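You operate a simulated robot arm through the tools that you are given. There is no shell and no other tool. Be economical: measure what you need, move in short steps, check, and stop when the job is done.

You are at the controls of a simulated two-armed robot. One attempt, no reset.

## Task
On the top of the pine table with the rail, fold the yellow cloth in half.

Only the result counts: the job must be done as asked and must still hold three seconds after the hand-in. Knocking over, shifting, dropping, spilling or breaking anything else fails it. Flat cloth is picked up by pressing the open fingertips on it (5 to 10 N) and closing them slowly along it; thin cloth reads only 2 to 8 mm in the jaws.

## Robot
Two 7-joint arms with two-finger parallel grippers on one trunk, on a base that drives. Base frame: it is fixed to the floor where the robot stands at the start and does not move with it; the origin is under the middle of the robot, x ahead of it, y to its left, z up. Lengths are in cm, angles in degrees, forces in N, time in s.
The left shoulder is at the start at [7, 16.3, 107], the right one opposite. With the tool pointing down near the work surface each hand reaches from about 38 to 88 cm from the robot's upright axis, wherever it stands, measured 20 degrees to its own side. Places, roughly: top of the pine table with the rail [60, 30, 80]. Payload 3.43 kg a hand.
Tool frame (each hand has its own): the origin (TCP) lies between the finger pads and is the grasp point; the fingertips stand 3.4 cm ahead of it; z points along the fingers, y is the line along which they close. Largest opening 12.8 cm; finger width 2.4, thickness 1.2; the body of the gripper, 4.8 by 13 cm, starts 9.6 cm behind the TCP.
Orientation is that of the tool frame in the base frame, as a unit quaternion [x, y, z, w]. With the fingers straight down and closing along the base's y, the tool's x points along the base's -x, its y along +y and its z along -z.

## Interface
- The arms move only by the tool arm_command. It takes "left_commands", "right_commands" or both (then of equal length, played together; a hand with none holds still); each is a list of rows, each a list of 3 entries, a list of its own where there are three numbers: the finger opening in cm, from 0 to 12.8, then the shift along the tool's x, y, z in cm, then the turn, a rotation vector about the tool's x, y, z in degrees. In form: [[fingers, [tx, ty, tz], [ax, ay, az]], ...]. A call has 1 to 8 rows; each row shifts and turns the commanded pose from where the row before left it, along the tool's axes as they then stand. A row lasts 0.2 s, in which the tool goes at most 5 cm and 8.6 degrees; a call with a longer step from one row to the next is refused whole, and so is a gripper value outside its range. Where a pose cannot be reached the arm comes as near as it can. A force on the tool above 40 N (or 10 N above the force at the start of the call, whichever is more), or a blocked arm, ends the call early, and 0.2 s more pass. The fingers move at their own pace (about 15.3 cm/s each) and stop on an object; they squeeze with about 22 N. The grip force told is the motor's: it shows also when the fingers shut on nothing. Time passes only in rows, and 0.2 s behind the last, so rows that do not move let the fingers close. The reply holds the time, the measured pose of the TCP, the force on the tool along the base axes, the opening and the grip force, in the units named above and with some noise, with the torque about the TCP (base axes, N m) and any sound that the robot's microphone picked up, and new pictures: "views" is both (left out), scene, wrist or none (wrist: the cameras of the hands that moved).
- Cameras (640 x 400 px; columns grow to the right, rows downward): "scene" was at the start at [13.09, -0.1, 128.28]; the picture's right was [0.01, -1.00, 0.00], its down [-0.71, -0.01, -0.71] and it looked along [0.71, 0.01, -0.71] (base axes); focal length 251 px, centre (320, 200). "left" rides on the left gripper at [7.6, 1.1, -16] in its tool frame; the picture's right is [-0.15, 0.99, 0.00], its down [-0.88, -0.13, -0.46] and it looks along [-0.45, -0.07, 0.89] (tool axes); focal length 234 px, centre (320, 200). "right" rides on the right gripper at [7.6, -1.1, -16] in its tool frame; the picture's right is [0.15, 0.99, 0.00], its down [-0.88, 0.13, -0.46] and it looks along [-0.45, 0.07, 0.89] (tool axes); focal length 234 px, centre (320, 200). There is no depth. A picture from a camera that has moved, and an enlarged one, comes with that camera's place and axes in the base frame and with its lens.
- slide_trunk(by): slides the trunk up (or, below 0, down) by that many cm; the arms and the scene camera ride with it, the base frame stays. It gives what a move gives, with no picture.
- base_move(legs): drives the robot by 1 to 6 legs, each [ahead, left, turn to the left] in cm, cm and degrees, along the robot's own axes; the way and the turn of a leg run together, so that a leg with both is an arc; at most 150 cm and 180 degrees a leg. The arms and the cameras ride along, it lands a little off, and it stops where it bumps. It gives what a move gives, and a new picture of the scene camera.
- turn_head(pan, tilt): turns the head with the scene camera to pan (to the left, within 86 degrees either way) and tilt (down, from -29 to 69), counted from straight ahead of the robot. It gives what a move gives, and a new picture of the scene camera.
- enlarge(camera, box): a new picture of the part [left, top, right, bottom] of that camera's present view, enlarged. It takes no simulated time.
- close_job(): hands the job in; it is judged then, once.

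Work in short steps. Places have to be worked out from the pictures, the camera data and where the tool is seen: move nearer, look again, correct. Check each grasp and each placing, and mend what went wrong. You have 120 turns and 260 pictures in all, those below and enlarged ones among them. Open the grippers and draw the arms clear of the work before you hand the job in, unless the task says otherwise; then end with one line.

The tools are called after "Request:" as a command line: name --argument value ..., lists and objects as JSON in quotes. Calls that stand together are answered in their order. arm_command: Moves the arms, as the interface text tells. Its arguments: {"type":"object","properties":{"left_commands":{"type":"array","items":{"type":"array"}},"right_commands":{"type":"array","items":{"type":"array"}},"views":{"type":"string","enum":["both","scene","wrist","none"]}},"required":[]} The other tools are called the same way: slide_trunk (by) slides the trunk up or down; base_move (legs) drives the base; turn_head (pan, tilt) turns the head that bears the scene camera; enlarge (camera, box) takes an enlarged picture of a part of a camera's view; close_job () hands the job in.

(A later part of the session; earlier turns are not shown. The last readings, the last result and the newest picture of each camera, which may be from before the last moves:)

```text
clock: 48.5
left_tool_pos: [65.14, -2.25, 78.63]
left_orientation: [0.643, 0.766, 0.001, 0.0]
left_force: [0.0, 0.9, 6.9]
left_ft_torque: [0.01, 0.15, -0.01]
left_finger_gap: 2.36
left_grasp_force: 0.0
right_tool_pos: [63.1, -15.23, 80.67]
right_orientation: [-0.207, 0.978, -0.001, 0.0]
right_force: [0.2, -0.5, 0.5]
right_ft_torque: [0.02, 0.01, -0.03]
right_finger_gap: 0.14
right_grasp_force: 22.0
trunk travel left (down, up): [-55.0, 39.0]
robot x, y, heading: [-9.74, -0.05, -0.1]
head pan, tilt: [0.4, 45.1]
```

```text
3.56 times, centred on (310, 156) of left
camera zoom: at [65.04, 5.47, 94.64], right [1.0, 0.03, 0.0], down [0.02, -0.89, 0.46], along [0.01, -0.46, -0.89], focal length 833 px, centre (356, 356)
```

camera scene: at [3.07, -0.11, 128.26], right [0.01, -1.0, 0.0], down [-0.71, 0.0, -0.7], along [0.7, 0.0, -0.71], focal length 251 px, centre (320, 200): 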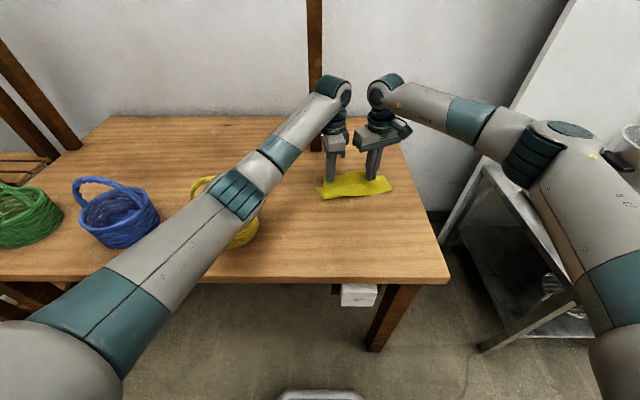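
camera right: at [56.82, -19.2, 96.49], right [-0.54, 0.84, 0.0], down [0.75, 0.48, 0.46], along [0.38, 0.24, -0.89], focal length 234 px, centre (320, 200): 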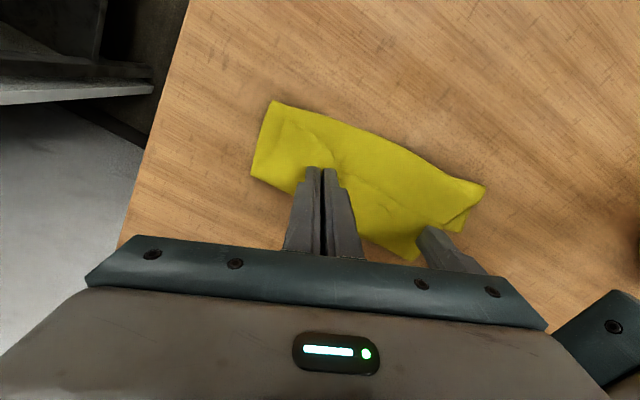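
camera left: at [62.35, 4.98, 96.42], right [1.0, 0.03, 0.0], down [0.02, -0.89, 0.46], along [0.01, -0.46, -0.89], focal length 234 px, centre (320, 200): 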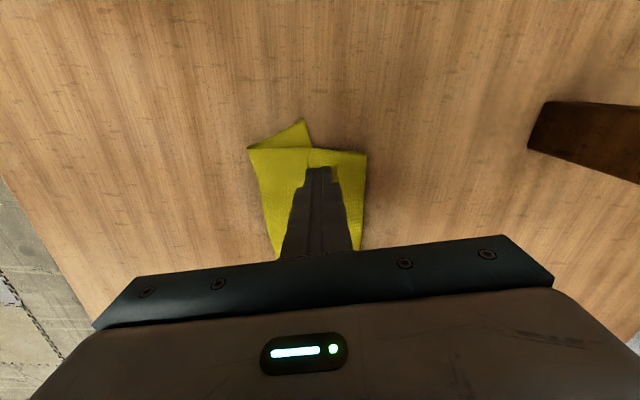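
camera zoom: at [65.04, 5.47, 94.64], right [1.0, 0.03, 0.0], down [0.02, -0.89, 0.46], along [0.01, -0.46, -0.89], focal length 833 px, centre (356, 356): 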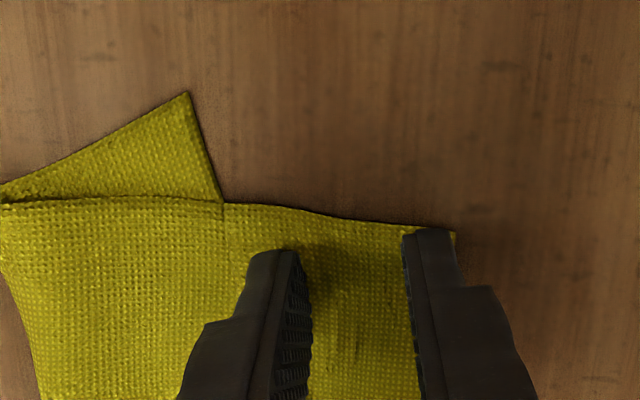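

Now both fingers are on the strip at 7 N. I add a touch of pressure and close slowly.

Request:
arm_command --left_commands '[[2.2, [0, 0, 0.05], [0, 0, 0]], [1.9, [0, 0, 0], [0, 0, 0]], [1.6, [0, 0, 0], [0, 0, 0]], [1.3, [0, 0, 0], [0, 0, 0]], [1.0, [0, 0, 0], [0, 0, 0]], [0.7, [0, 0, 0], [0, 0, 0]], [0.4, [0, 0, 0], [0, 0, 0]], [0, [0, 0, 0], [0, 0, 0]]]' --views "none"

Request:
arm_command --left_commands '[[0, [0, 0, 0], [0, 0, 0]], [0, [0, 0, -1], [0, 0, 0]], [0, [0, 0, -1], [0, 0, 0]], [0, [0, 0, 0], [0, 0, 0]]]'

```text
clock: 50.4
left_tool_pos: [65.33, -2.26, 78.59]
left_orientation: [0.643, 0.766, 0.001, 0.0]
left_force: [-1.5, 0.1, 15.9]
left_ft_torque: [-0.06, 0.13, 0.05]
left_finger_gap: 0.0
left_grasp_force: 22.6
right_tool_pos: [63.03, -15.18, 80.68]
right_orientation: [-0.208, 0.978, -0.001, 0.001]
right_force: [0.7, -0.8, 0.2]
right_ft_torque: [0.01, 0.05, -0.06]
right_finger_gap: 0.13
right_grasp_force: 21.7
trunk travel left (down, up): [-55.0, 39.0]
robot x, y, heading: [-10.38, -0.15, 0.3]
head pan, tilt: [0.4, 45.1]
```

```text
clock: 51.4
left_tool_pos: [65.29, -2.13, 80.42]
left_orientation: [0.643, 0.766, 0.0, -0.002]
left_force: [-0.1, 0.2, 0.2]
left_ft_torque: [0.01, -0.02, 0.01]
left_finger_gap: 0.0
left_grasp_force: 22.2
right_tool_pos: [63.11, -15.09, 80.43]
right_orientation: [-0.208, 0.978, 0.0, -0.001]
right_force: [0.6, 0.0, -0.1]
right_ft_torque: [0.01, 0.04, 0.01]
right_finger_gap: 0.15
right_grasp_force: 22.6
trunk travel left (down, up): [-55.0, 39.0]
robot x, y, heading: [-9.97, 0.08, -0.2]
head pan, tilt: [0.4, 45.1]
camera scene: at [3.07, -0.11, 128.26], right [0.01, -1.0, 0.0], down [-0.71, 0.0, -0.7], along [0.7, 0.0, -0.71], focal length 251 px, centre (320, 200)
camera left: at [65.08, 5.49, 96.4], right [1.0, 0.03, 0.0], down [0.03, -0.89, 0.46], along [0.01, -0.46, -0.89], focal length 234 px, centre (320, 200)
```

scene: 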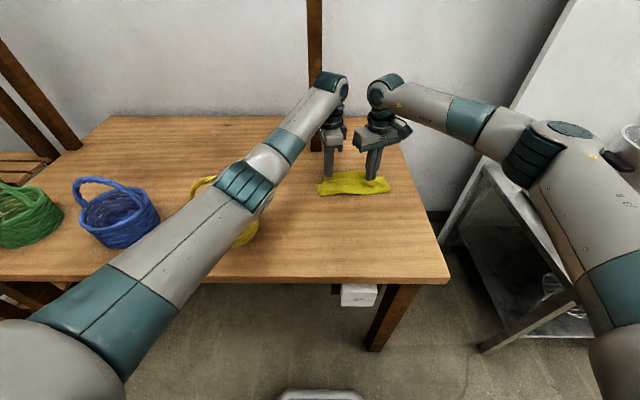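
left: 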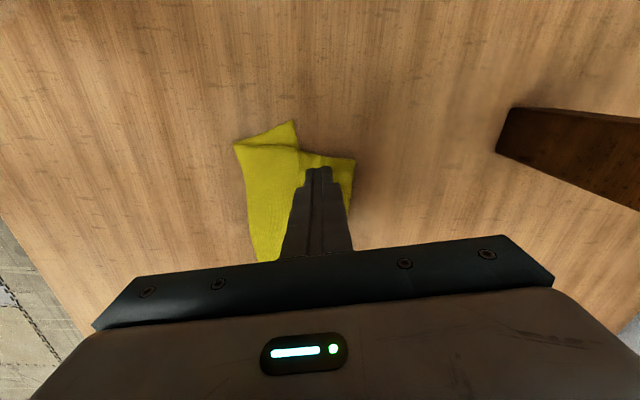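

The left won't take this narrow strip. The right hand holds it well, so I use it to unfold the cloth back toward the robot, with the left raised out of the way, and then redo the fold from flat.

Request:
arm_command --left_commands '[[1, [0, 0, -4], [0, 0, 0]], [1, [0, 0, -4], [0, 0, 0]], [1, [1, 0, -2], [0, 0, 0]], [1, [3, 0, 0], [0, 0, 0]], [1, [3, 0, 0], [0, 0, 0]], [1, [0, 0, 0], [0, 0, 0]], [1, [0, 0, 0], [0, 0, 0]], [1, [0, 0, 0], [0, 0, 0]]]' --right_commands '[[0, [0, 0, -2], [0, 0, 0]], [0, [0, 0, -2], [0, 0, 0]], [0, [0.9, 0.4, -2], [0, 0, 0]], [0, [1.8, 0.8, -1], [0, 0, 0]], [0, [1.8, 0.8, 0], [0, 0, 0]], [0, [1.8, 0.8, 0], [0, 0, 0]], [0, [1.8, 0.8, 0], [0, 0, 0]], [0, [1.8, 0.8, 0], [0, 0, 0]]]'

```text
clock: 53.1
left_tool_pos: [64.17, 4.62, 90.44]
left_orientation: [0.643, 0.766, 0.001, 0.0]
left_force: [-0.4, -0.7, -0.3]
left_ft_torque: [0.04, 0.01, 0.0]
left_finger_gap: 0.98
left_grasp_force: 0.1
right_tool_pos: [52.27, -15.31, 87.52]
right_orientation: [-0.208, 0.978, 0.0, 0.0]
right_force: [-0.1, 0.0, 0.4]
right_ft_torque: [0.01, -0.03, 0.03]
right_finger_gap: 0.15
right_grasp_force: 21.9
trunk travel left (down, up): [-55.0, 39.0]
robot x, y, heading: [-10.08, -0.03, 0.5]
head pan, tilt: [0.4, 45.1]
camera scene: at [2.99, -0.15, 128.28], right [0.01, -1.0, 0.0], down [-0.71, 0.0, -0.71], along [0.71, 0.01, -0.71], focal length 251 px, centre (320, 200)
camera right: at [45.88, -19.28, 103.49], right [-0.54, 0.84, 0.0], down [0.75, 0.48, 0.46], along [0.38, 0.24, -0.89], focal length 234 px, centre (320, 200)
camera left: at [63.82, 12.33, 106.4], right [1.0, 0.03, 0.0], down [0.02, -0.89, 0.46], along [0.01, -0.46, -0.89], focal length 234 px, centre (320, 200)
```

scene: 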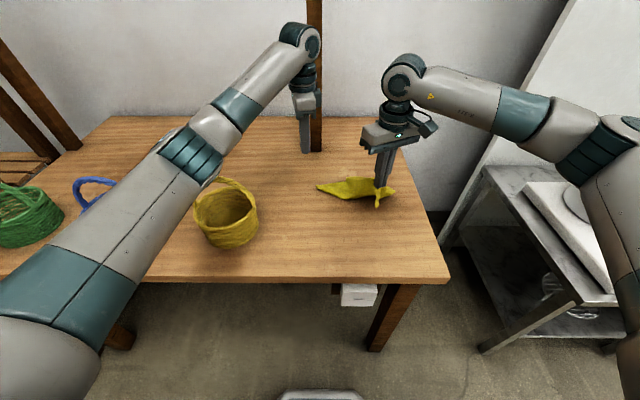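
right: 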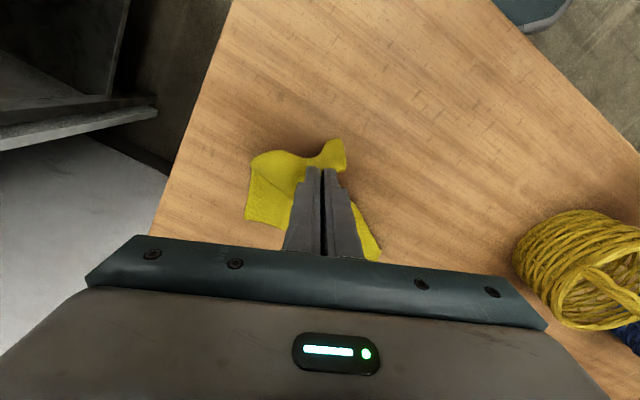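
left: 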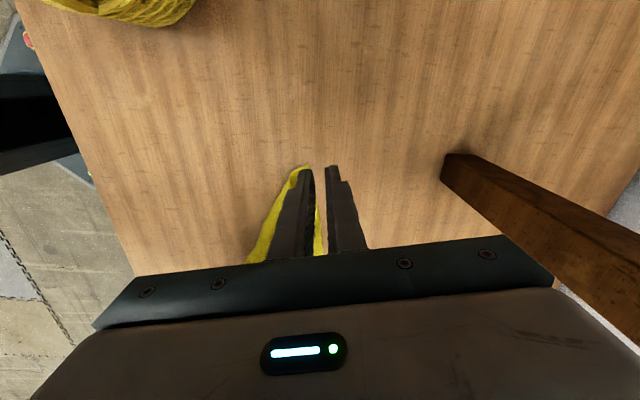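

Unfolding works. I continue back to x≈44 and lower it.

Request:
arm_command --right_commands '[[0, [1.8, 0.8, 0.5], [0, 0, 0]], [0, [1.8, 0.8, 1], [0, 0, 0]], [0, [1.8, 0.8, 1.5], [0, 0, 0]], [0, [1.8, 0.8, 1.5], [0, 0, 0]], [0, [1, 0.5, 1], [0, 0, 0]], [0, [0, 0, 0], [0, 0, 0]]]'

```text
clock: 54.5
left_tool_pos: [64.07, 4.63, 90.42]
left_orientation: [0.643, 0.766, 0.0, -0.001]
left_force: [0.4, -0.1, -0.5]
left_ft_torque: [-0.05, -0.01, -0.01]
left_finger_gap: 1.0
left_grasp_force: 0.2
right_tool_pos: [43.34, -15.16, 82.05]
right_orientation: [-0.208, 0.978, 0.001, 0.001]
right_force: [0.1, 0.6, 0.4]
right_ft_torque: [0.01, 0.0, -0.04]
right_finger_gap: 0.15
right_grasp_force: 21.3
trunk travel left (down, up): [-55.0, 39.0]
robot x, y, heading: [-10.05, -0.32, 0.1]
head pan, tilt: [0.4, 45.1]
camera scene: at [3.02, -0.11, 128.28], right [0.01, -1.0, 0.0], down [-0.71, 0.0, -0.71], along [0.71, 0.0, -0.71], focal length 251 px, centre (320, 200)
camera right: at [36.9, -19.22, 97.97], right [-0.54, 0.84, 0.0], down [0.75, 0.48, 0.46], along [0.38, 0.24, -0.89], focal length 234 px, centre (320, 200)
```

scene: 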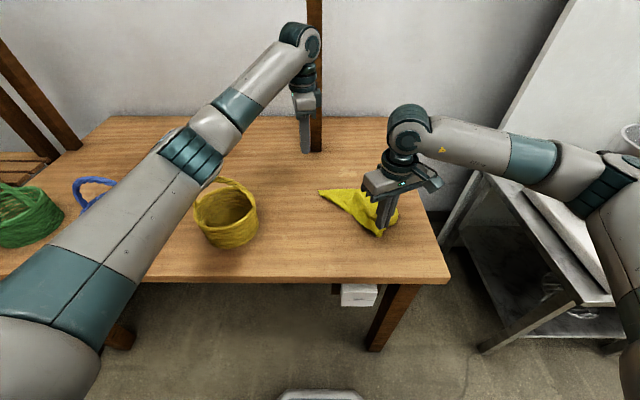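
right: 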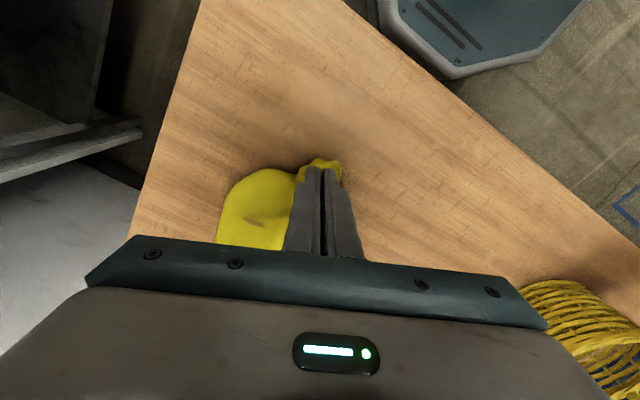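

The left side is still doubled. I zoom in on the scene view.

Request:
enlarge --camera "scene" --box '[300, 170, 420, 245]'

Request:
enlarge --camera "left" --box '[200, 120, 440, 270]'

```text
5.33 times, centred on (360, 208) of scene
camera zoom: at [3.02, -0.11, 128.28], right [0.01, -1.0, 0.0], down [-0.71, 0.0, -0.71], along [0.71, 0.0, -0.71], focal length 1338 px, centre (107, 160)
```

zoom: 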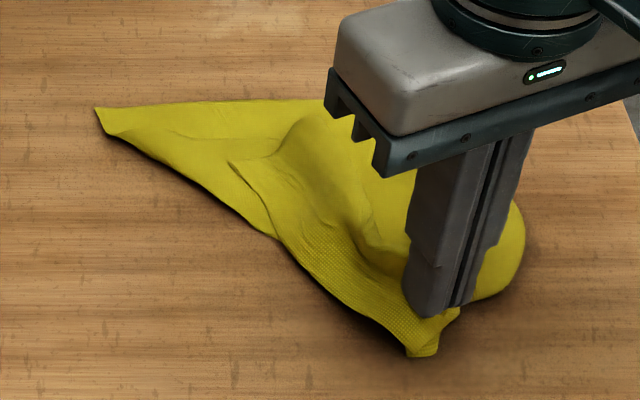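

```text
2.67 times, centred on (320, 195) of left
camera zoom: at [63.85, 12.35, 106.38], right [1.0, 0.03, 0.0], down [0.02, -0.89, 0.46], along [0.01, -0.46, -0.89], focal length 624 px, centre (320, 213)
```

zoom: 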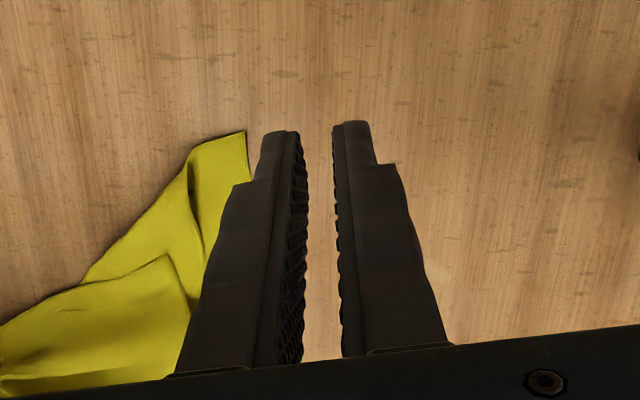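

The near-left corner lies folded on top at about (55.5, −6.5). I bring the left hand above that flap to (53.7, −10.3) to grab it and unfold it toward the robot.

Request:
arm_command --left_commands '[[3.2, [-2.58, -2.56, 0], [0, 0, 0]], [3.2, [-2.58, -2.56, 0], [0, 0, 0]], [3.2, [-2.58, -2.56, 0], [0, 0, 0]], [3.2, [-2.58, -2.56, 0], [0, 0, 0]], [3.2, [-2.58, -2.56, 0], [0, 0, 0]], [3.2, [0, 0, 3], [0, 0, 0]], [3.2, [0, 0, 3.5], [0, 0, 0]], [3.2, [0, 0, 0], [0, 0, 0]]]' --views "both"

Request:
enlarge --camera "left" --box '[200, 90, 440, 240]'

```text
clock: 56.4
left_tool_pos: [53.78, -10.26, 84.05]
left_orientation: [0.643, 0.766, -0.001, 0.001]
left_force: [0.2, 0.4, -0.4]
left_ft_torque: [-0.01, 0.0, -0.01]
left_finger_gap: 3.21
left_grasp_force: 0.1
right_tool_pos: [43.23, -15.21, 82.0]
right_orientation: [-0.208, 0.978, 0.0, 0.0]
right_force: [-0.7, -0.7, 0.1]
right_ft_torque: [-0.02, 0.01, 0.01]
right_finger_gap: 0.16
right_grasp_force: 21.5
trunk travel left (down, up): [-55.0, 39.0]
robot x, y, heading: [-10.12, 0.39, -0.1]
head pan, tilt: [0.4, 45.1]
camera scene: at [3.0, -0.1, 128.28], right [0.01, -1.0, 0.0], down [-0.71, 0.0, -0.71], along [0.71, 0.0, -0.71], focal length 251 px, centre (320, 200)
camera left: at [53.55, -2.55, 100.02], right [1.0, 0.03, 0.0], down [0.02, -0.89, 0.46], along [0.01, -0.46, -0.89], focal length 234 px, centre (320, 200)
```

scene: 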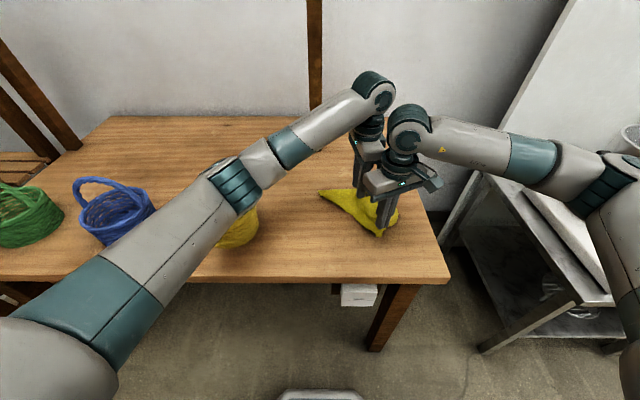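
left: 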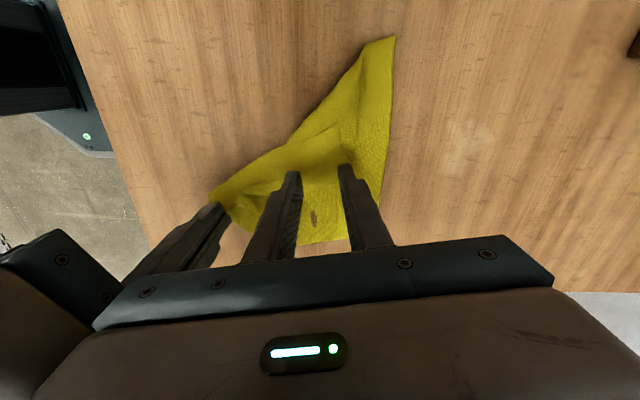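

```text
2.67 times, centred on (320, 165) of left
camera zoom: at [53.55, -2.55, 100.02], right [1.0, 0.03, 0.0], down [0.02, -0.89, 0.46], along [0.01, -0.46, -0.89], focal length 624 px, centre (320, 293)
```

zoom: 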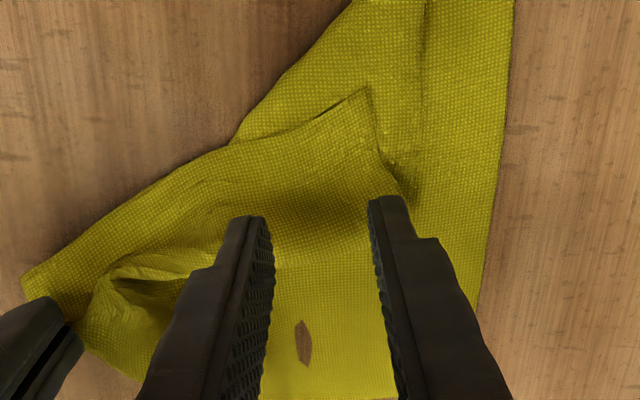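

I see the flap's corner at (55.3, −6.2). I shift the left hand 1.5 cm nearer to that corner and descend.

Request:
arm_command --left_commands '[[3.2, [1.5, -0.1, 0], [0, 0, 0]], [3.2, [0, 0, 2], [0, 0, 0]], [3.2, [0, 0, 1.5], [0, 0, 0]], [3.2, [0, 0, 1], [0, 0, 0]], [3.2, [0, 0, 0.5], [0, 0, 0]], [3.2, [0, 0, 0], [0, 0, 0]]]' --views "none"

Request:
enlarge --camera "left" --box '[200, 90, 440, 240]'

```text
clock: 57.8
left_tool_pos: [53.44, -8.72, 78.9]
left_orientation: [0.643, 0.766, 0.001, 0.0]
left_force: [-0.4, 0.4, 0.3]
left_ft_torque: [0.02, 0.03, 0.01]
left_finger_gap: 3.18
left_grasp_force: 0.0
right_tool_pos: [43.34, -15.18, 82.0]
right_orientation: [-0.209, 0.978, 0.0, 0.0]
right_force: [0.2, -0.4, -1.0]
right_ft_torque: [0.0, 0.02, -0.03]
right_finger_gap: 0.17
right_grasp_force: 21.9
trunk travel left (down, up): [-55.0, 39.0]
robot x, y, heading: [-10.2, -0.29, 0.2]
head pan, tilt: [0.4, 45.1]
```

```text
2.67 times, centred on (320, 165) of left
camera zoom: at [53.17, -1.07, 94.94], right [1.0, 0.03, 0.0], down [0.02, -0.89, 0.46], along [0.01, -0.46, -0.89], focal length 624 px, centre (320, 293)
```

zoom: 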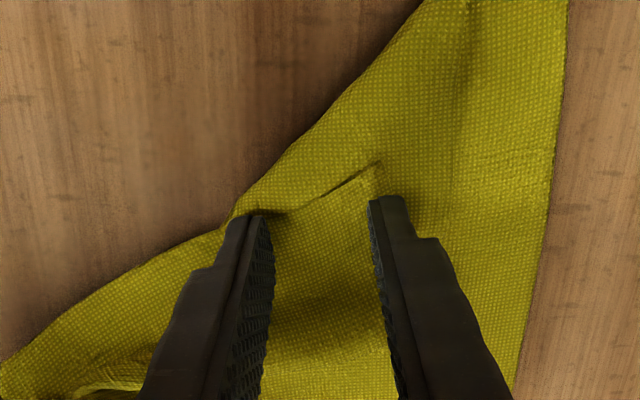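

The fingers are right at the flap's edges; I lift, move 1 cm inward on the flap, and press.

Request:
arm_command --left_commands '[[3.0, [0, 0, -1.2], [0, 0, 0]], [3.0, [-1.0, -0.5, 0], [0, 0, 0]], [3.0, [0, 0, 0.8], [0, 0, 0]], [3.0, [0, 0, 0.5], [0, 0, 0]], [3.0, [0, 0, 0.2], [0, 0, 0]], [3.0, [0, 0, 0.15], [0, 0, 0]], [3.0, [0, 0, 0], [0, 0, 0]]]' --views "none"

Request:
enlarge --camera "left" --box '[200, 90, 440, 240]'

```text
clock: 59.4
left_tool_pos: [53.19, -9.78, 78.63]
left_orientation: [0.642, 0.767, 0.0, 0.002]
left_force: [30.6, 10.9, 23.3]
left_ft_torque: [-2.22, 5.13, 0.35]
left_finger_gap: 2.98
left_grasp_force: 0.1
right_tool_pos: [43.06, -15.1, 81.83]
right_orientation: [-0.207, 0.978, -0.001, -0.002]
right_force: [-28.5, -12.0, -18.7]
right_ft_torque: [0.87, -2.4, 0.12]
right_finger_gap: 0.16
right_grasp_force: 22.0
trunk travel left (down, up): [-55.0, 39.0]
robot x, y, heading: [-9.9, -0.17, 0.0]
head pan, tilt: [0.4, 45.1]
```

```text
2.67 times, centred on (320, 165) of left
camera zoom: at [52.9, -2.1, 94.66], right [1.0, 0.03, 0.0], down [0.03, -0.89, 0.46], along [0.01, -0.46, -0.89], focal length 624 px, centre (320, 293)
```

zoom: 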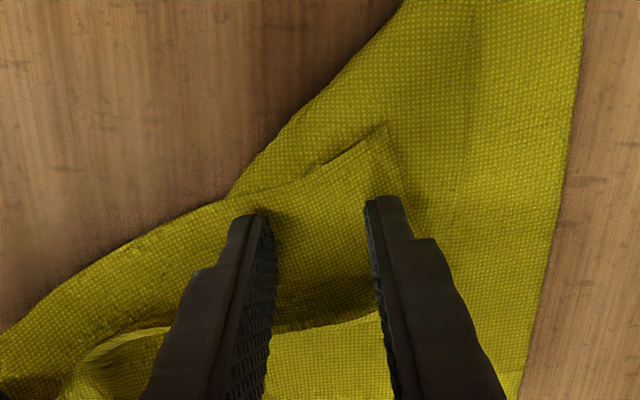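

The two gripper bodies are touching (30 N). I back the right hand off by about 1.5 cm.

Request:
arm_command --right_commands '[[0, [0.75, -0.12, 0], [0, 0, 0]], [0, [0.75, -0.12, 0], [0, 0, 0]], [0, [0, 0, 0], [0, 0, 0]]]' --views "none"

Request:
enlarge --camera "left" --box '[200, 90, 440, 240]'

```text
clock: 60.1
left_tool_pos: [52.86, -10.01, 78.71]
left_orientation: [0.644, 0.765, 0.0, 0.001]
left_force: [-8.1, -6.5, 17.9]
left_ft_torque: [-0.21, 0.24, 0.02]
left_finger_gap: 2.86
left_grasp_force: 0.0
right_tool_pos: [41.96, -15.95, 82.14]
right_orientation: [-0.207, 0.978, 0.001, 0.001]
right_force: [5.5, 2.9, -3.1]
right_ft_torque: [0.09, -0.13, 0.0]
right_finger_gap: 0.16
right_grasp_force: 22.0
trunk travel left (down, up): [-55.0, 39.0]
robot x, y, heading: [-10.62, 0.26, 0.0]
head pan, tilt: [0.4, 45.1]
```

```text
2.67 times, centred on (320, 165) of left
camera zoom: at [52.64, -2.31, 94.63], right [1.0, 0.02, 0.0], down [0.02, -0.89, 0.46], along [0.01, -0.46, -0.89], focal length 624 px, centre (320, 293)
```

zoom: 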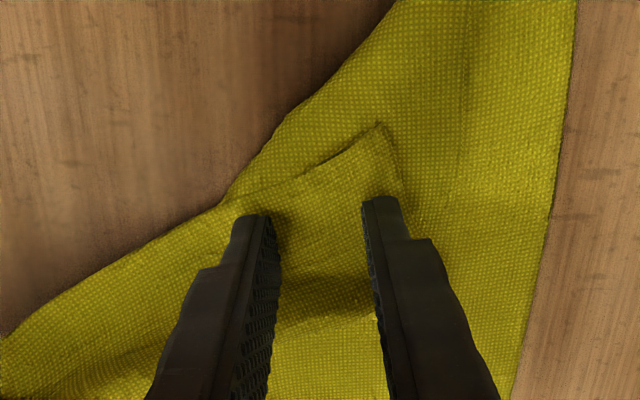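

Now clear, and the left fingers press the flap right at the corner. I close slowly and lift.

Request:
arm_command --left_commands '[[2.7, [0, 0, -0.05], [0, 0, 0]], [2.3, [0, 0, 0], [0, 0, 0]], [1.9, [0, 0, 0], [0, 0, 0]], [1.5, [0, 0, 0], [0, 0, 0]], [1.1, [0, 0, 0], [0, 0, 0]], [0.7, [0, 0, 0], [0, 0, 0]], [0.3, [0, 0, 0], [0, 0, 0]], [0, [0, 0, 0], [0, 0, 0]]]' --views "none"

Request:
arm_command --left_commands '[[0, [0, 0, 0], [0, 0, 0]], [0, [0, 0, -1], [0, 0, 0]], [0, [0, 0, -1], [0, 0, 0]], [0, [0, 0, 0], [0, 0, 0]]]' --views "wrist"

```text
clock: 62.0
left_tool_pos: [53.1, -9.74, 78.62]
left_orientation: [0.643, 0.766, 0.0, -0.001]
left_force: [1.0, 0.4, 9.4]
left_ft_torque: [0.03, -0.03, 0.01]
left_finger_gap: 0.01
left_grasp_force: 22.1
right_tool_pos: [41.99, -16.13, 82.05]
right_orientation: [-0.208, 0.978, 0.001, 0.0]
right_force: [0.6, -0.6, -0.6]
right_ft_torque: [0.03, -0.02, -0.01]
right_finger_gap: 0.16
right_grasp_force: 21.9
trunk travel left (down, up): [-55.0, 39.0]
robot x, y, heading: [-10.21, 0.27, 0.1]
head pan, tilt: [0.4, 45.1]
```

```text
clock: 63.0
left_tool_pos: [52.91, -9.73, 80.52]
left_orientation: [0.643, 0.766, -0.001, -0.001]
left_force: [-0.8, -0.4, 0.1]
left_ft_torque: [-0.02, -0.02, -0.01]
left_finger_gap: 0.0
left_grasp_force: 21.7
right_tool_pos: [42.06, -15.96, 82.01]
right_orientation: [-0.209, 0.978, 0.0, 0.0]
right_force: [0.0, -0.4, 0.0]
right_ft_torque: [0.0, 0.0, 0.01]
right_finger_gap: 0.15
right_grasp_force: 22.6
trunk travel left (down, up): [-55.0, 39.0]
robot x, y, heading: [-10.02, -0.36, -0.0]
head pan, tilt: [0.4, 45.1]
camera left: at [52.82, -2.14, 96.53], right [1.0, 0.03, 0.0], down [0.02, -0.89, 0.46], along [0.01, -0.46, -0.89], focal length 234 px, centre (320, 200)
```

left: 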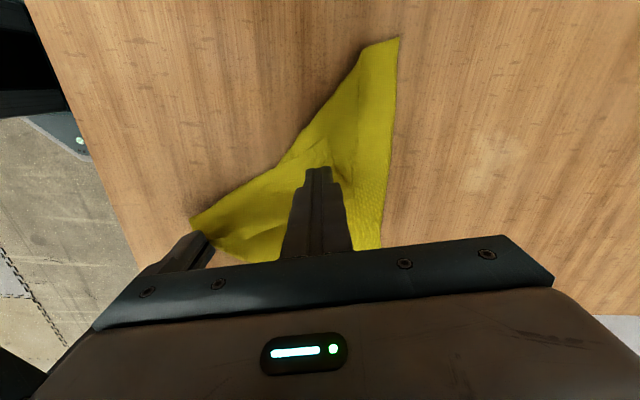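

The left slipped again near the free edges. I move the right hand's corner outward to (44, −18.5) for clearance and spread, and set the left deeper on the flap with a wide 5 cm opening.

Request:
arm_command --left_commands '[[2.5, [0, 0, -1], [0, 0, 0]], [5, [0, 0, 0], [0, 0, 0]], [5, [-1.2, -0.2, 0], [0, 0, 0]], [5, [0, 0, 1], [0, 0, 0]], [5, [0, 0, 1], [0, 0, 0]], [5, [0, 0, 0.8], [0, 0, 0]], [5, [0, 0, 0.15], [0, 0, 0]], [5, [0, 0, 0], [0, 0, 0]]]' --right_commands '[[0, [-0.4, -1.6, 0], [0, 0, 0]], [0, [-0.4, -1.6, 0], [0, 0, 0]], [0, [0, 0, 0], [0, 0, 0]], [0, [0, 0, 0], [0, 0, 0]], [0, [0, 0, 0], [0, 0, 0]], [0, [0, 0, 0], [0, 0, 0]], [0, [0, 0, 0], [0, 0, 0]], [0, [0, 0, 0], [0, 0, 0]]]' --views "none"

Request:
enlarge --camera "left" --box '[200, 90, 440, 240]'

```text
clock: 64.8
left_tool_pos: [53.1, -11.03, 78.54]
left_orientation: [0.643, 0.766, 0.0, 0.0]
left_force: [-1.1, 0.0, 2.9]
left_ft_torque: [0.01, 0.04, -0.01]
left_finger_gap: 5.01
left_grasp_force: 0.0
right_tool_pos: [43.93, -18.51, 82.02]
right_orientation: [-0.208, 0.978, -0.001, 0.0]
right_force: [0.0, 0.2, -0.2]
right_ft_torque: [-0.01, 0.02, -0.01]
right_finger_gap: 0.17
right_grasp_force: 21.8
trunk travel left (down, up): [-55.0, 39.0]
robot x, y, heading: [-10.39, -0.13, -0.6]
head pan, tilt: [0.4, 45.1]
```

```text
2.67 times, centred on (320, 165) of left
camera zoom: at [52.84, -3.38, 94.66], right [1.0, 0.03, 0.0], down [0.02, -0.89, 0.46], along [0.01, -0.46, -0.89], focal length 624 px, centre (320, 293)
```

zoom: 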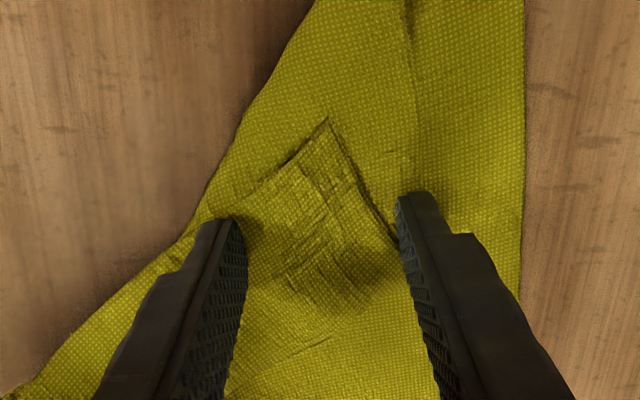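

I now see the flap corner clearly, pointing +y between the fingers. I go 1 cm deeper with a 4.4 cm opening and press.

Request:
arm_command --left_commands '[[4.4, [0, 0, -1], [0, 0, 0]], [4.4, [-1.1, -0.2, 0], [0, 0, 0]], [4.4, [0, 0, 0.6], [0, 0, 0]], [4.4, [0, 0, 0.4], [0, 0, 0]], [4.4, [0, 0, 0.12], [0, 0, 0]], [4.4, [0, 0, 0], [0, 0, 0]]]' --views "none"

Request:
enlarge --camera "left" --box '[200, 90, 440, 240]'

```text
clock: 66.0
left_tool_pos: [53.26, -12.08, 78.7]
left_orientation: [0.644, 0.765, 0.001, 0.0]
left_force: [-2.1, 3.2, 1.3]
left_ft_torque: [-0.54, -0.3, -0.23]
left_finger_gap: 4.43
left_grasp_force: 0.2
right_tool_pos: [43.95, -18.71, 82.0]
right_orientation: [-0.206, 0.979, -0.002, -0.002]
right_force: [1.8, -4.4, 1.2]
right_ft_torque: [0.47, 0.18, -0.23]
right_finger_gap: 0.16
right_grasp_force: 22.4
trunk travel left (down, up): [-55.0, 39.0]
robot x, y, heading: [-10.25, -0.22, -0.1]
head pan, tilt: [0.4, 45.1]
stopped in row 6 (left hand): the force on the tool passed its limit at 42 N (the readings are from after the stop); the commanded pose is now the measured one
```

```text
2.67 times, centred on (320, 165) of left
camera zoom: at [52.93, -4.36, 94.67], right [1.0, 0.03, 0.0], down [0.02, -0.89, 0.46], along [0.01, -0.46, -0.89], focal length 624 px, centre (320, 293)
```

zoom: 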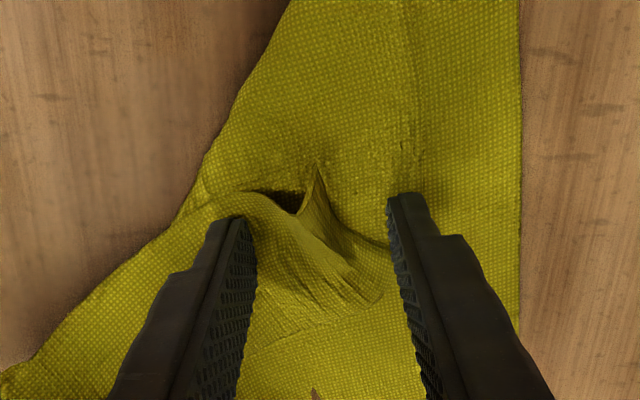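

The hands brushed again, but the flap corner has buckled up right between the left fingers. I ease the right hand outward 1 cm and close the left around it.

Request:
arm_command --left_commands '[[4.0, [0, 0, 0.1], [0, 0, 0]], [3.5, [0, 0, 0.05], [0, 0, 0]], [3.0, [0, 0, 0], [0, 0, 0]], [2.4, [0, 0, 0], [0, 0, 0]], [1.8, [0, 0, 0], [0, 0, 0]], [1.2, [0, 0, 0], [0, 0, 0]], [0.6, [0, 0, 0], [0, 0, 0]], [0, [0, 0, 0], [0, 0, 0]]]' --right_commands '[[0, [0.4, -0.9, 0], [0, 0, 0]], [0, [0, 0, 0], [0, 0, 0]], [0, [0, 0, 0], [0, 0, 0]], [0, [0, 0, 0], [0, 0, 0]], [0, [0, 0, 0], [0, 0, 0]], [0, [0, 0, 0], [0, 0, 0]], [0, [0, 0, 0], [0, 0, 0]], [0, [0, 0, 0], [0, 0, 0]]]' --views "none"

Request:
arm_command --left_commands '[[0, [0, 0, 0], [0, 0, 0]], [0, [0, 0, -1], [0, 0, 0]], [0, [0, 0, -1], [0, 0, 0]], [0, [0, 0, 0], [0, 0, 0]]]' --views "wrist"

```text
clock: 67.8
left_tool_pos: [53.14, -12.11, 78.77]
left_orientation: [0.644, 0.765, 0.001, 0.002]
left_force: [-10.5, -8.5, 22.8]
left_ft_torque: [-0.41, 0.47, -0.05]
left_finger_gap: 1.15
left_grasp_force: 22.1
right_tool_pos: [43.84, -19.75, 81.99]
right_orientation: [-0.205, 0.979, -0.002, 0.0]
right_force: [8.2, 7.2, -4.7]
right_ft_torque: [0.19, -0.22, 0.06]
right_finger_gap: 0.16
right_grasp_force: 22.4
trunk travel left (down, up): [-55.0, 39.0]
robot x, y, heading: [-9.74, 0.15, -0.2]
head pan, tilt: [0.4, 45.1]
```

```text
clock: 68.8
left_tool_pos: [53.19, -12.12, 80.38]
left_orientation: [0.643, 0.766, 0.0, 0.0]
left_force: [-9.4, -7.7, 1.9]
left_ft_torque: [-0.28, 0.35, -0.11]
left_finger_gap: 0.24
left_grasp_force: 22.0
right_tool_pos: [43.92, -19.67, 81.84]
right_orientation: [-0.205, 0.979, -0.001, -0.001]
right_force: [9.4, 6.3, -2.2]
right_ft_torque: [0.19, -0.29, 0.03]
right_finger_gap: 0.19
right_grasp_force: 21.9
trunk travel left (down, up): [-55.0, 39.0]
robot x, y, heading: [-10.12, 0.31, -0.2]
head pan, tilt: [0.4, 45.1]
camera left: at [52.96, -4.37, 96.42], right [1.0, 0.03, 0.0], down [0.02, -0.89, 0.46], along [0.01, -0.46, -0.89], focal length 234 px, centre (320, 200)
```

left: 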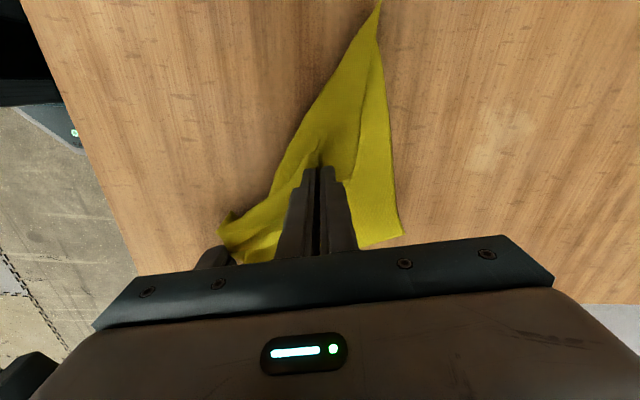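

The left now holds the flap (0.24 cm). I lift it and carry it toward (47, −4.5) to unfold.

Request:
arm_command --left_commands '[[0, [1, 0, -1.5], [0, 0, 0]], [0, [1.5, 0, -1.5], [0, 0, 0]], [0, [2, -0.8, -1], [0, 0, 0]], [0, [2, -1.3, 0], [0, 0, 0]], [0, [1.9, -1.3, 0], [0, 0, 0]], [0, [0, -1.2, 1], [0, 0, 0]], [0, [0, 0, 0], [0, 0, 0]]]'

```text
clock: 70.4
left_tool_pos: [47.09, -4.41, 83.44]
left_orientation: [0.643, 0.766, 0.001, 0.0]
left_force: [0.8, 0.4, 0.0]
left_ft_torque: [0.0, -0.03, -0.02]
left_finger_gap: 0.24
left_grasp_force: 22.1
right_tool_pos: [44.01, -19.71, 82.07]
right_orientation: [-0.205, 0.979, -0.001, -0.002]
right_force: [0.8, 0.0, 0.5]
right_ft_torque: [0.0, -0.01, 0.0]
right_finger_gap: 0.0
right_grasp_force: 22.3
trunk travel left (down, up): [-55.0, 39.0]
robot x, y, heading: [-10.09, 0.4, 0.1]
head pan, tilt: [0.4, 45.1]
camera scene: at [3.02, -0.09, 128.28], right [0.01, -1.0, 0.0], down [-0.71, -0.01, -0.71], along [0.71, 0.0, -0.71], focal length 251 px, centre (320, 200)
camera left: at [46.92, 3.13, 99.45], right [1.0, 0.03, 0.0], down [0.02, -0.89, 0.46], along [0.01, -0.46, -0.89], focal length 234 px, centre (320, 200)
```

scene: 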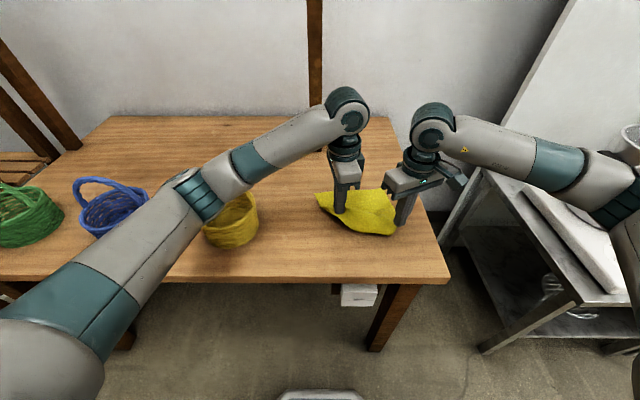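
left: 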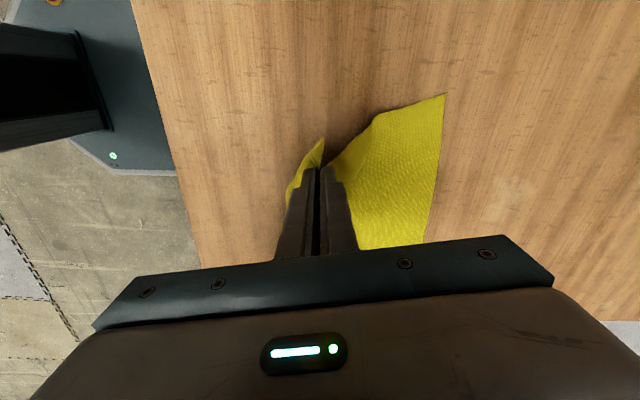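

The left part unfolded nicely, with the right slipping free. I lay the left corner down a bit farther out, release, and raise both hands to look.

Request:
arm_command --left_commands '[[0, [1.4, -0.75, 1], [0, 0, 0]], [0, [1.4, -0.75, 1.8], [0, 0, 0]], [0, [0, 0, 0.7], [0, 0, 0]], [1.5, [0, 0, 0], [0, 0, 0]], [3.5, [0, 0, 0], [0, 0, 0]], [3.5, [0, 0, -3], [0, 0, 0]], [3.5, [2, 0, -4.5], [0, 0, 0]], [3.5, [2, 0, -4.5], [0, 0, 0]]]' --right_commands '[[1, [0, 0, 0], [0, 0, 0]], [1, [0, 0, 0], [0, 0, 0]], [2, [0, 0, -3], [0, 0, 0]], [2, [0, -2, -3], [0, 0, 0]], [2, [0, -2, -3], [0, 0, 0]], [3, [0, 0, -3], [0, 0, 0]], [3, [0, 0, 0], [0, 0, 0]], [3, [0, 0, 0], [0, 0, 0]]]'

Request:
enlarge --camera "scene" --box '[300, 170, 420, 245]'

```text
clock: 72.2
left_tool_pos: [44.37, 1.87, 92.08]
left_orientation: [0.644, 0.765, 0.001, 0.0]
left_force: [0.3, -0.1, 0.6]
left_ft_torque: [0.0, -0.01, 0.02]
left_finger_gap: 3.47
left_grasp_force: 0.0
right_tool_pos: [45.58, -23.34, 94.02]
right_orientation: [-0.206, 0.979, -0.003, -0.001]
right_force: [-1.0, -0.1, -0.3]
right_ft_torque: [-0.05, -0.03, 0.03]
right_finger_gap: 3.0
right_grasp_force: 0.1
trunk travel left (down, up): [-55.0, 39.0]
robot x, y, heading: [-10.11, -0.14, 0.1]
head pan, tilt: [0.4, 45.1]
camera scene: at [2.92, -0.07, 128.28], right [0.01, -1.0, 0.0], down [-0.71, -0.01, -0.71], along [0.71, 0.0, -0.71], focal length 251 px, centre (320, 200)
camera right: at [39.2, -27.25, 110.08], right [-0.53, 0.85, 0.0], down [0.75, 0.48, 0.45], along [0.38, 0.24, -0.89], focal length 234 px, centre (320, 200)
camera left: at [44.18, 9.58, 108.06], right [1.0, 0.03, 0.0], down [0.02, -0.89, 0.46], along [0.01, -0.46, -0.89], focal length 234 px, centre (320, 200)
```

scene: 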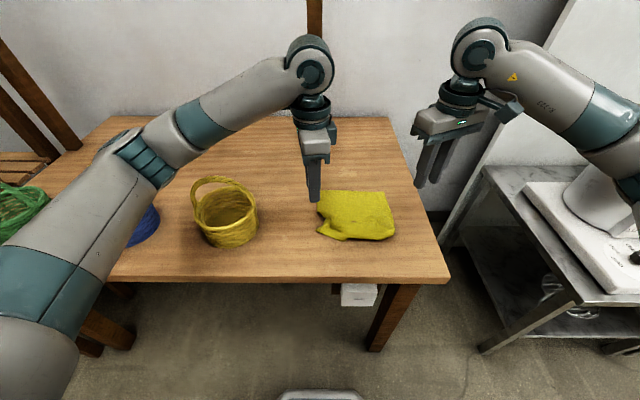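
right: 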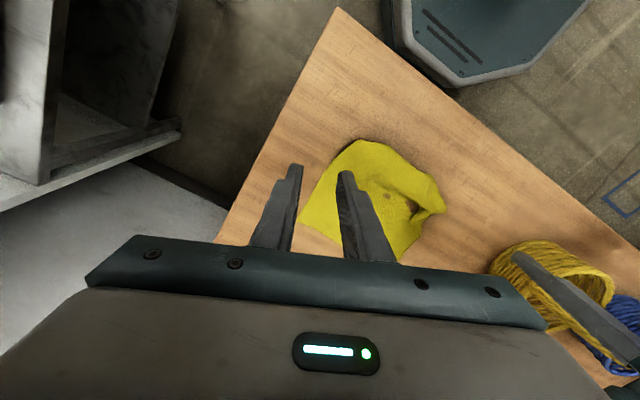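
left: 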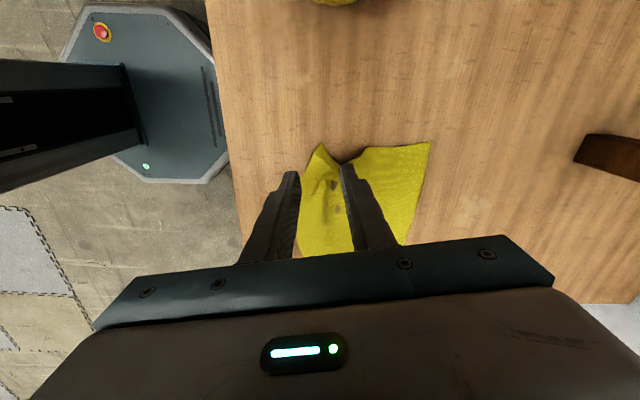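

```text
5.33 times, centred on (360, 208) of scene
camera zoom: at [2.92, -0.07, 128.28], right [0.01, -1.0, 0.0], down [-0.71, -0.01, -0.71], along [0.71, 0.0, -0.71], focal length 1338 px, centre (107, 160)
```

zoom: 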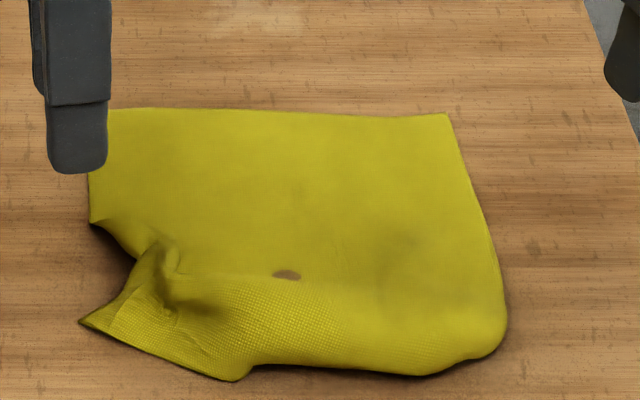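

Nearly flat again. I look closer from both wrist cameras to see what the near strip is doing.

Request:
enlarge --camera "right" --box '[280, 120, 472, 240]'

Request:
enlarge --camera "left" --box '[260, 120, 452, 240]'

```text
3.33 times, centred on (376, 180) of right
camera zoom: at [39.2, -27.25, 110.08], right [-0.53, 0.85, 0.0], down [0.75, 0.48, 0.45], along [0.38, 0.24, -0.89], focal length 781 px, centre (133, 267)
```

zoom: 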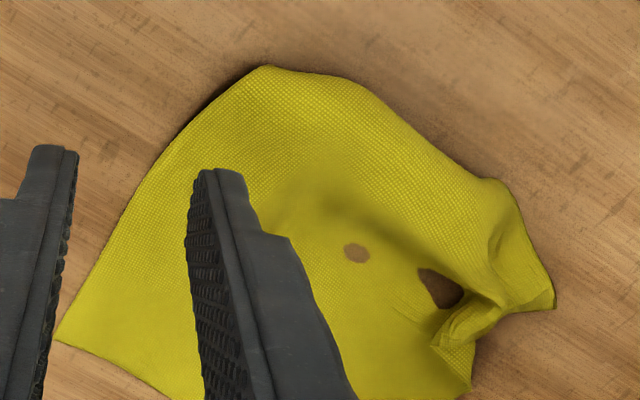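

```text
3.33 times, centred on (356, 180) of left
camera zoom: at [44.18, 9.58, 108.06], right [1.0, 0.03, 0.0], down [0.02, -0.89, 0.46], along [0.01, -0.46, -0.89], focal length 781 px, centre (200, 267)
```

zoom: 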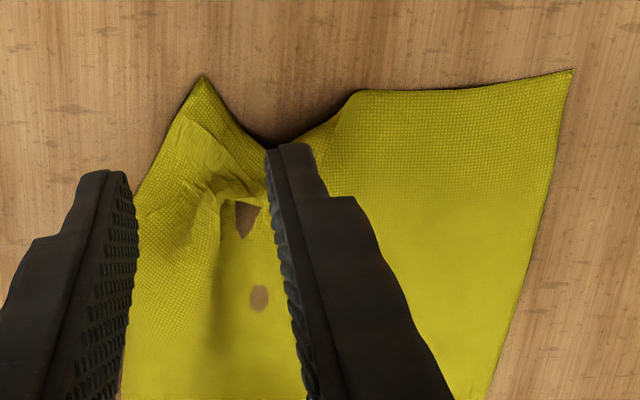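

The near-right edge is tucked under the cloth by a few cm, while the rest is flat. I bring the right hand (turned back to straight) over (46, −15) to lift that side and let the tucked strip drop out.

Request:
arm_command --right_commands '[[3.6, [0, 0, 0], [0, 0, 8]], [3.6, [0, 0, 0], [0, 0, 8]], [3.6, [0, 0, 0], [0, 0, 8]], [3.6, [-0.2, 4.2, 0], [0, 0, 0]], [3.6, [-0.2, 4.1, 2], [0, 0, 0]], [3.6, [0, 0, 4.5], [0, 0, 0]], [3.6, [0, 0, 4.5], [0, 0, 0]], [3.6, [0, 0, 2], [0, 0, 0]]]' --left_commands '[[3.6, [2, 0, 0], [0, 0, 0]], [3.6, [2, 0, 0], [0, 0, 0]], [3.6, [0, 0, 0], [0, 0, 0]], [3.6, [0, 0, 0], [0, 0, 0]], [3.6, [0, 0, 0], [0, 0, 0]], [3.6, [0, 0, 0], [0, 0, 0]], [3.6, [0, 0, 0], [0, 0, 0]], [3.6, [0, 0, 0], [0, 0, 0]]]' --views "wrist"

```text
clock: 74.0
left_tool_pos: [43.8, 5.8, 92.01]
left_orientation: [0.643, 0.766, 0.001, 0.0]
left_force: [-0.7, -0.1, 0.0]
left_ft_torque: [0.03, -0.03, 0.02]
left_finger_gap: 3.59
left_grasp_force: 0.1
right_tool_pos: [46.07, -14.92, 80.92]
right_orientation: [0.004, 1.0, -0.002, -0.003]
right_force: [-0.3, -0.4, -0.3]
right_ft_torque: [0.03, -0.01, -0.02]
right_finger_gap: 3.6
right_grasp_force: 0.0
trunk travel left (down, up): [-55.0, 39.0]
robot x, y, heading: [-10.15, -0.19, -0.1]
head pan, tilt: [0.4, 45.1]
camera right: at [38.56, -15.92, 96.94], right [-0.14, 0.99, 0.0], down [0.88, 0.13, 0.45], along [0.45, 0.06, -0.89], focal length 234 px, centre (320, 200)
camera left: at [43.58, 13.45, 108.03], right [1.0, 0.03, 0.0], down [0.02, -0.89, 0.46], along [0.01, -0.46, -0.89], focal length 234 px, centre (320, 200)
```

right: 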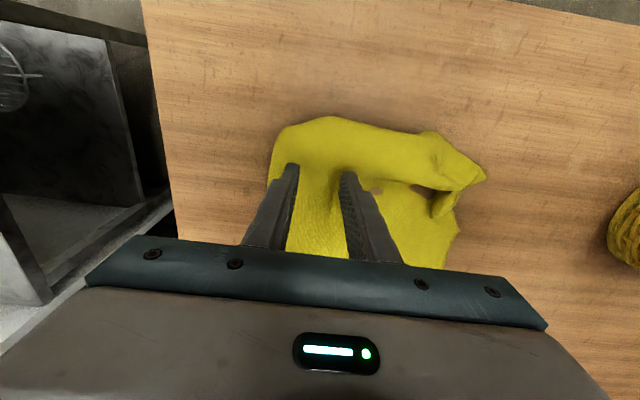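
left: 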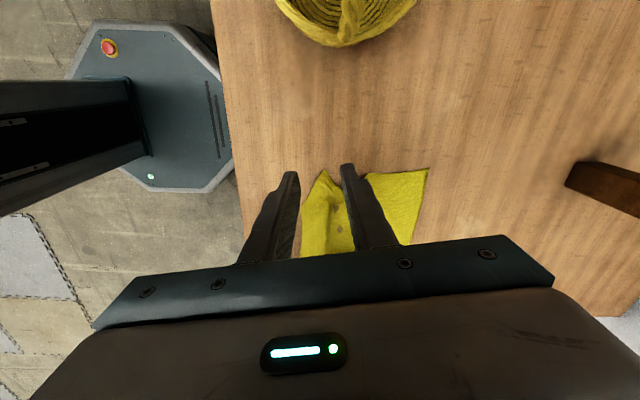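

I shift 1 cm left and 1 cm nearer, then press onto the top layer.

Request:
arm_command --right_commands '[[3.8, [1, 1, 0], [0, 0, 0]], [3.8, [0, 0, 1], [0, 0, 0]], [3.8, [0, 0, 0.8], [0, 0, 0]], [3.8, [0, 0, 0.4], [0, 0, 0]], [3.8, [0, 0, 0.15], [0, 0, 0]], [3.8, [0, 0, 0.05], [0, 0, 0]], [3.8, [0, 0, 0], [0, 0, 0]]]' --views "wrist"

```text
clock: 75.6
left_tool_pos: [43.79, 5.79, 91.96]
left_orientation: [0.643, 0.766, 0.001, 0.001]
left_force: [0.1, -0.7, -0.1]
left_ft_torque: [0.01, -0.01, -0.01]
left_finger_gap: 3.58
left_grasp_force: 0.0
right_tool_pos: [45.07, -13.97, 78.54]
right_orientation: [0.003, 1.0, -0.001, -0.001]
right_force: [0.5, -0.6, 2.9]
right_ft_torque: [0.01, 0.0, -0.02]
right_finger_gap: 3.78
right_grasp_force: 0.1
trunk travel left (down, up): [-55.0, 39.0]
robot x, y, heading: [-10.48, -0.06, 0.2]
head pan, tilt: [0.4, 45.1]
camera right: at [37.62, -14.98, 94.56], right [-0.14, 0.99, 0.0], down [0.88, 0.13, 0.45], along [0.45, 0.06, -0.89], focal length 234 px, centre (320, 200)
```

right: 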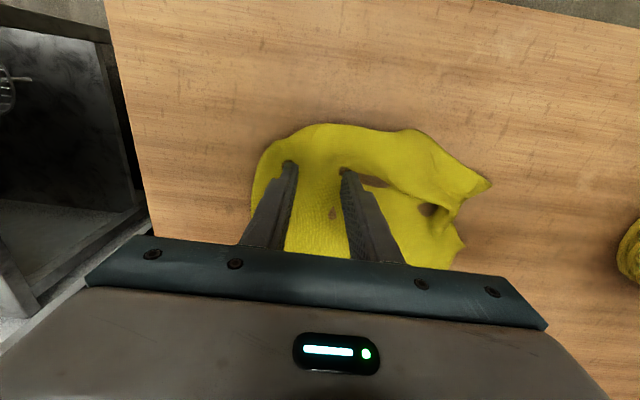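

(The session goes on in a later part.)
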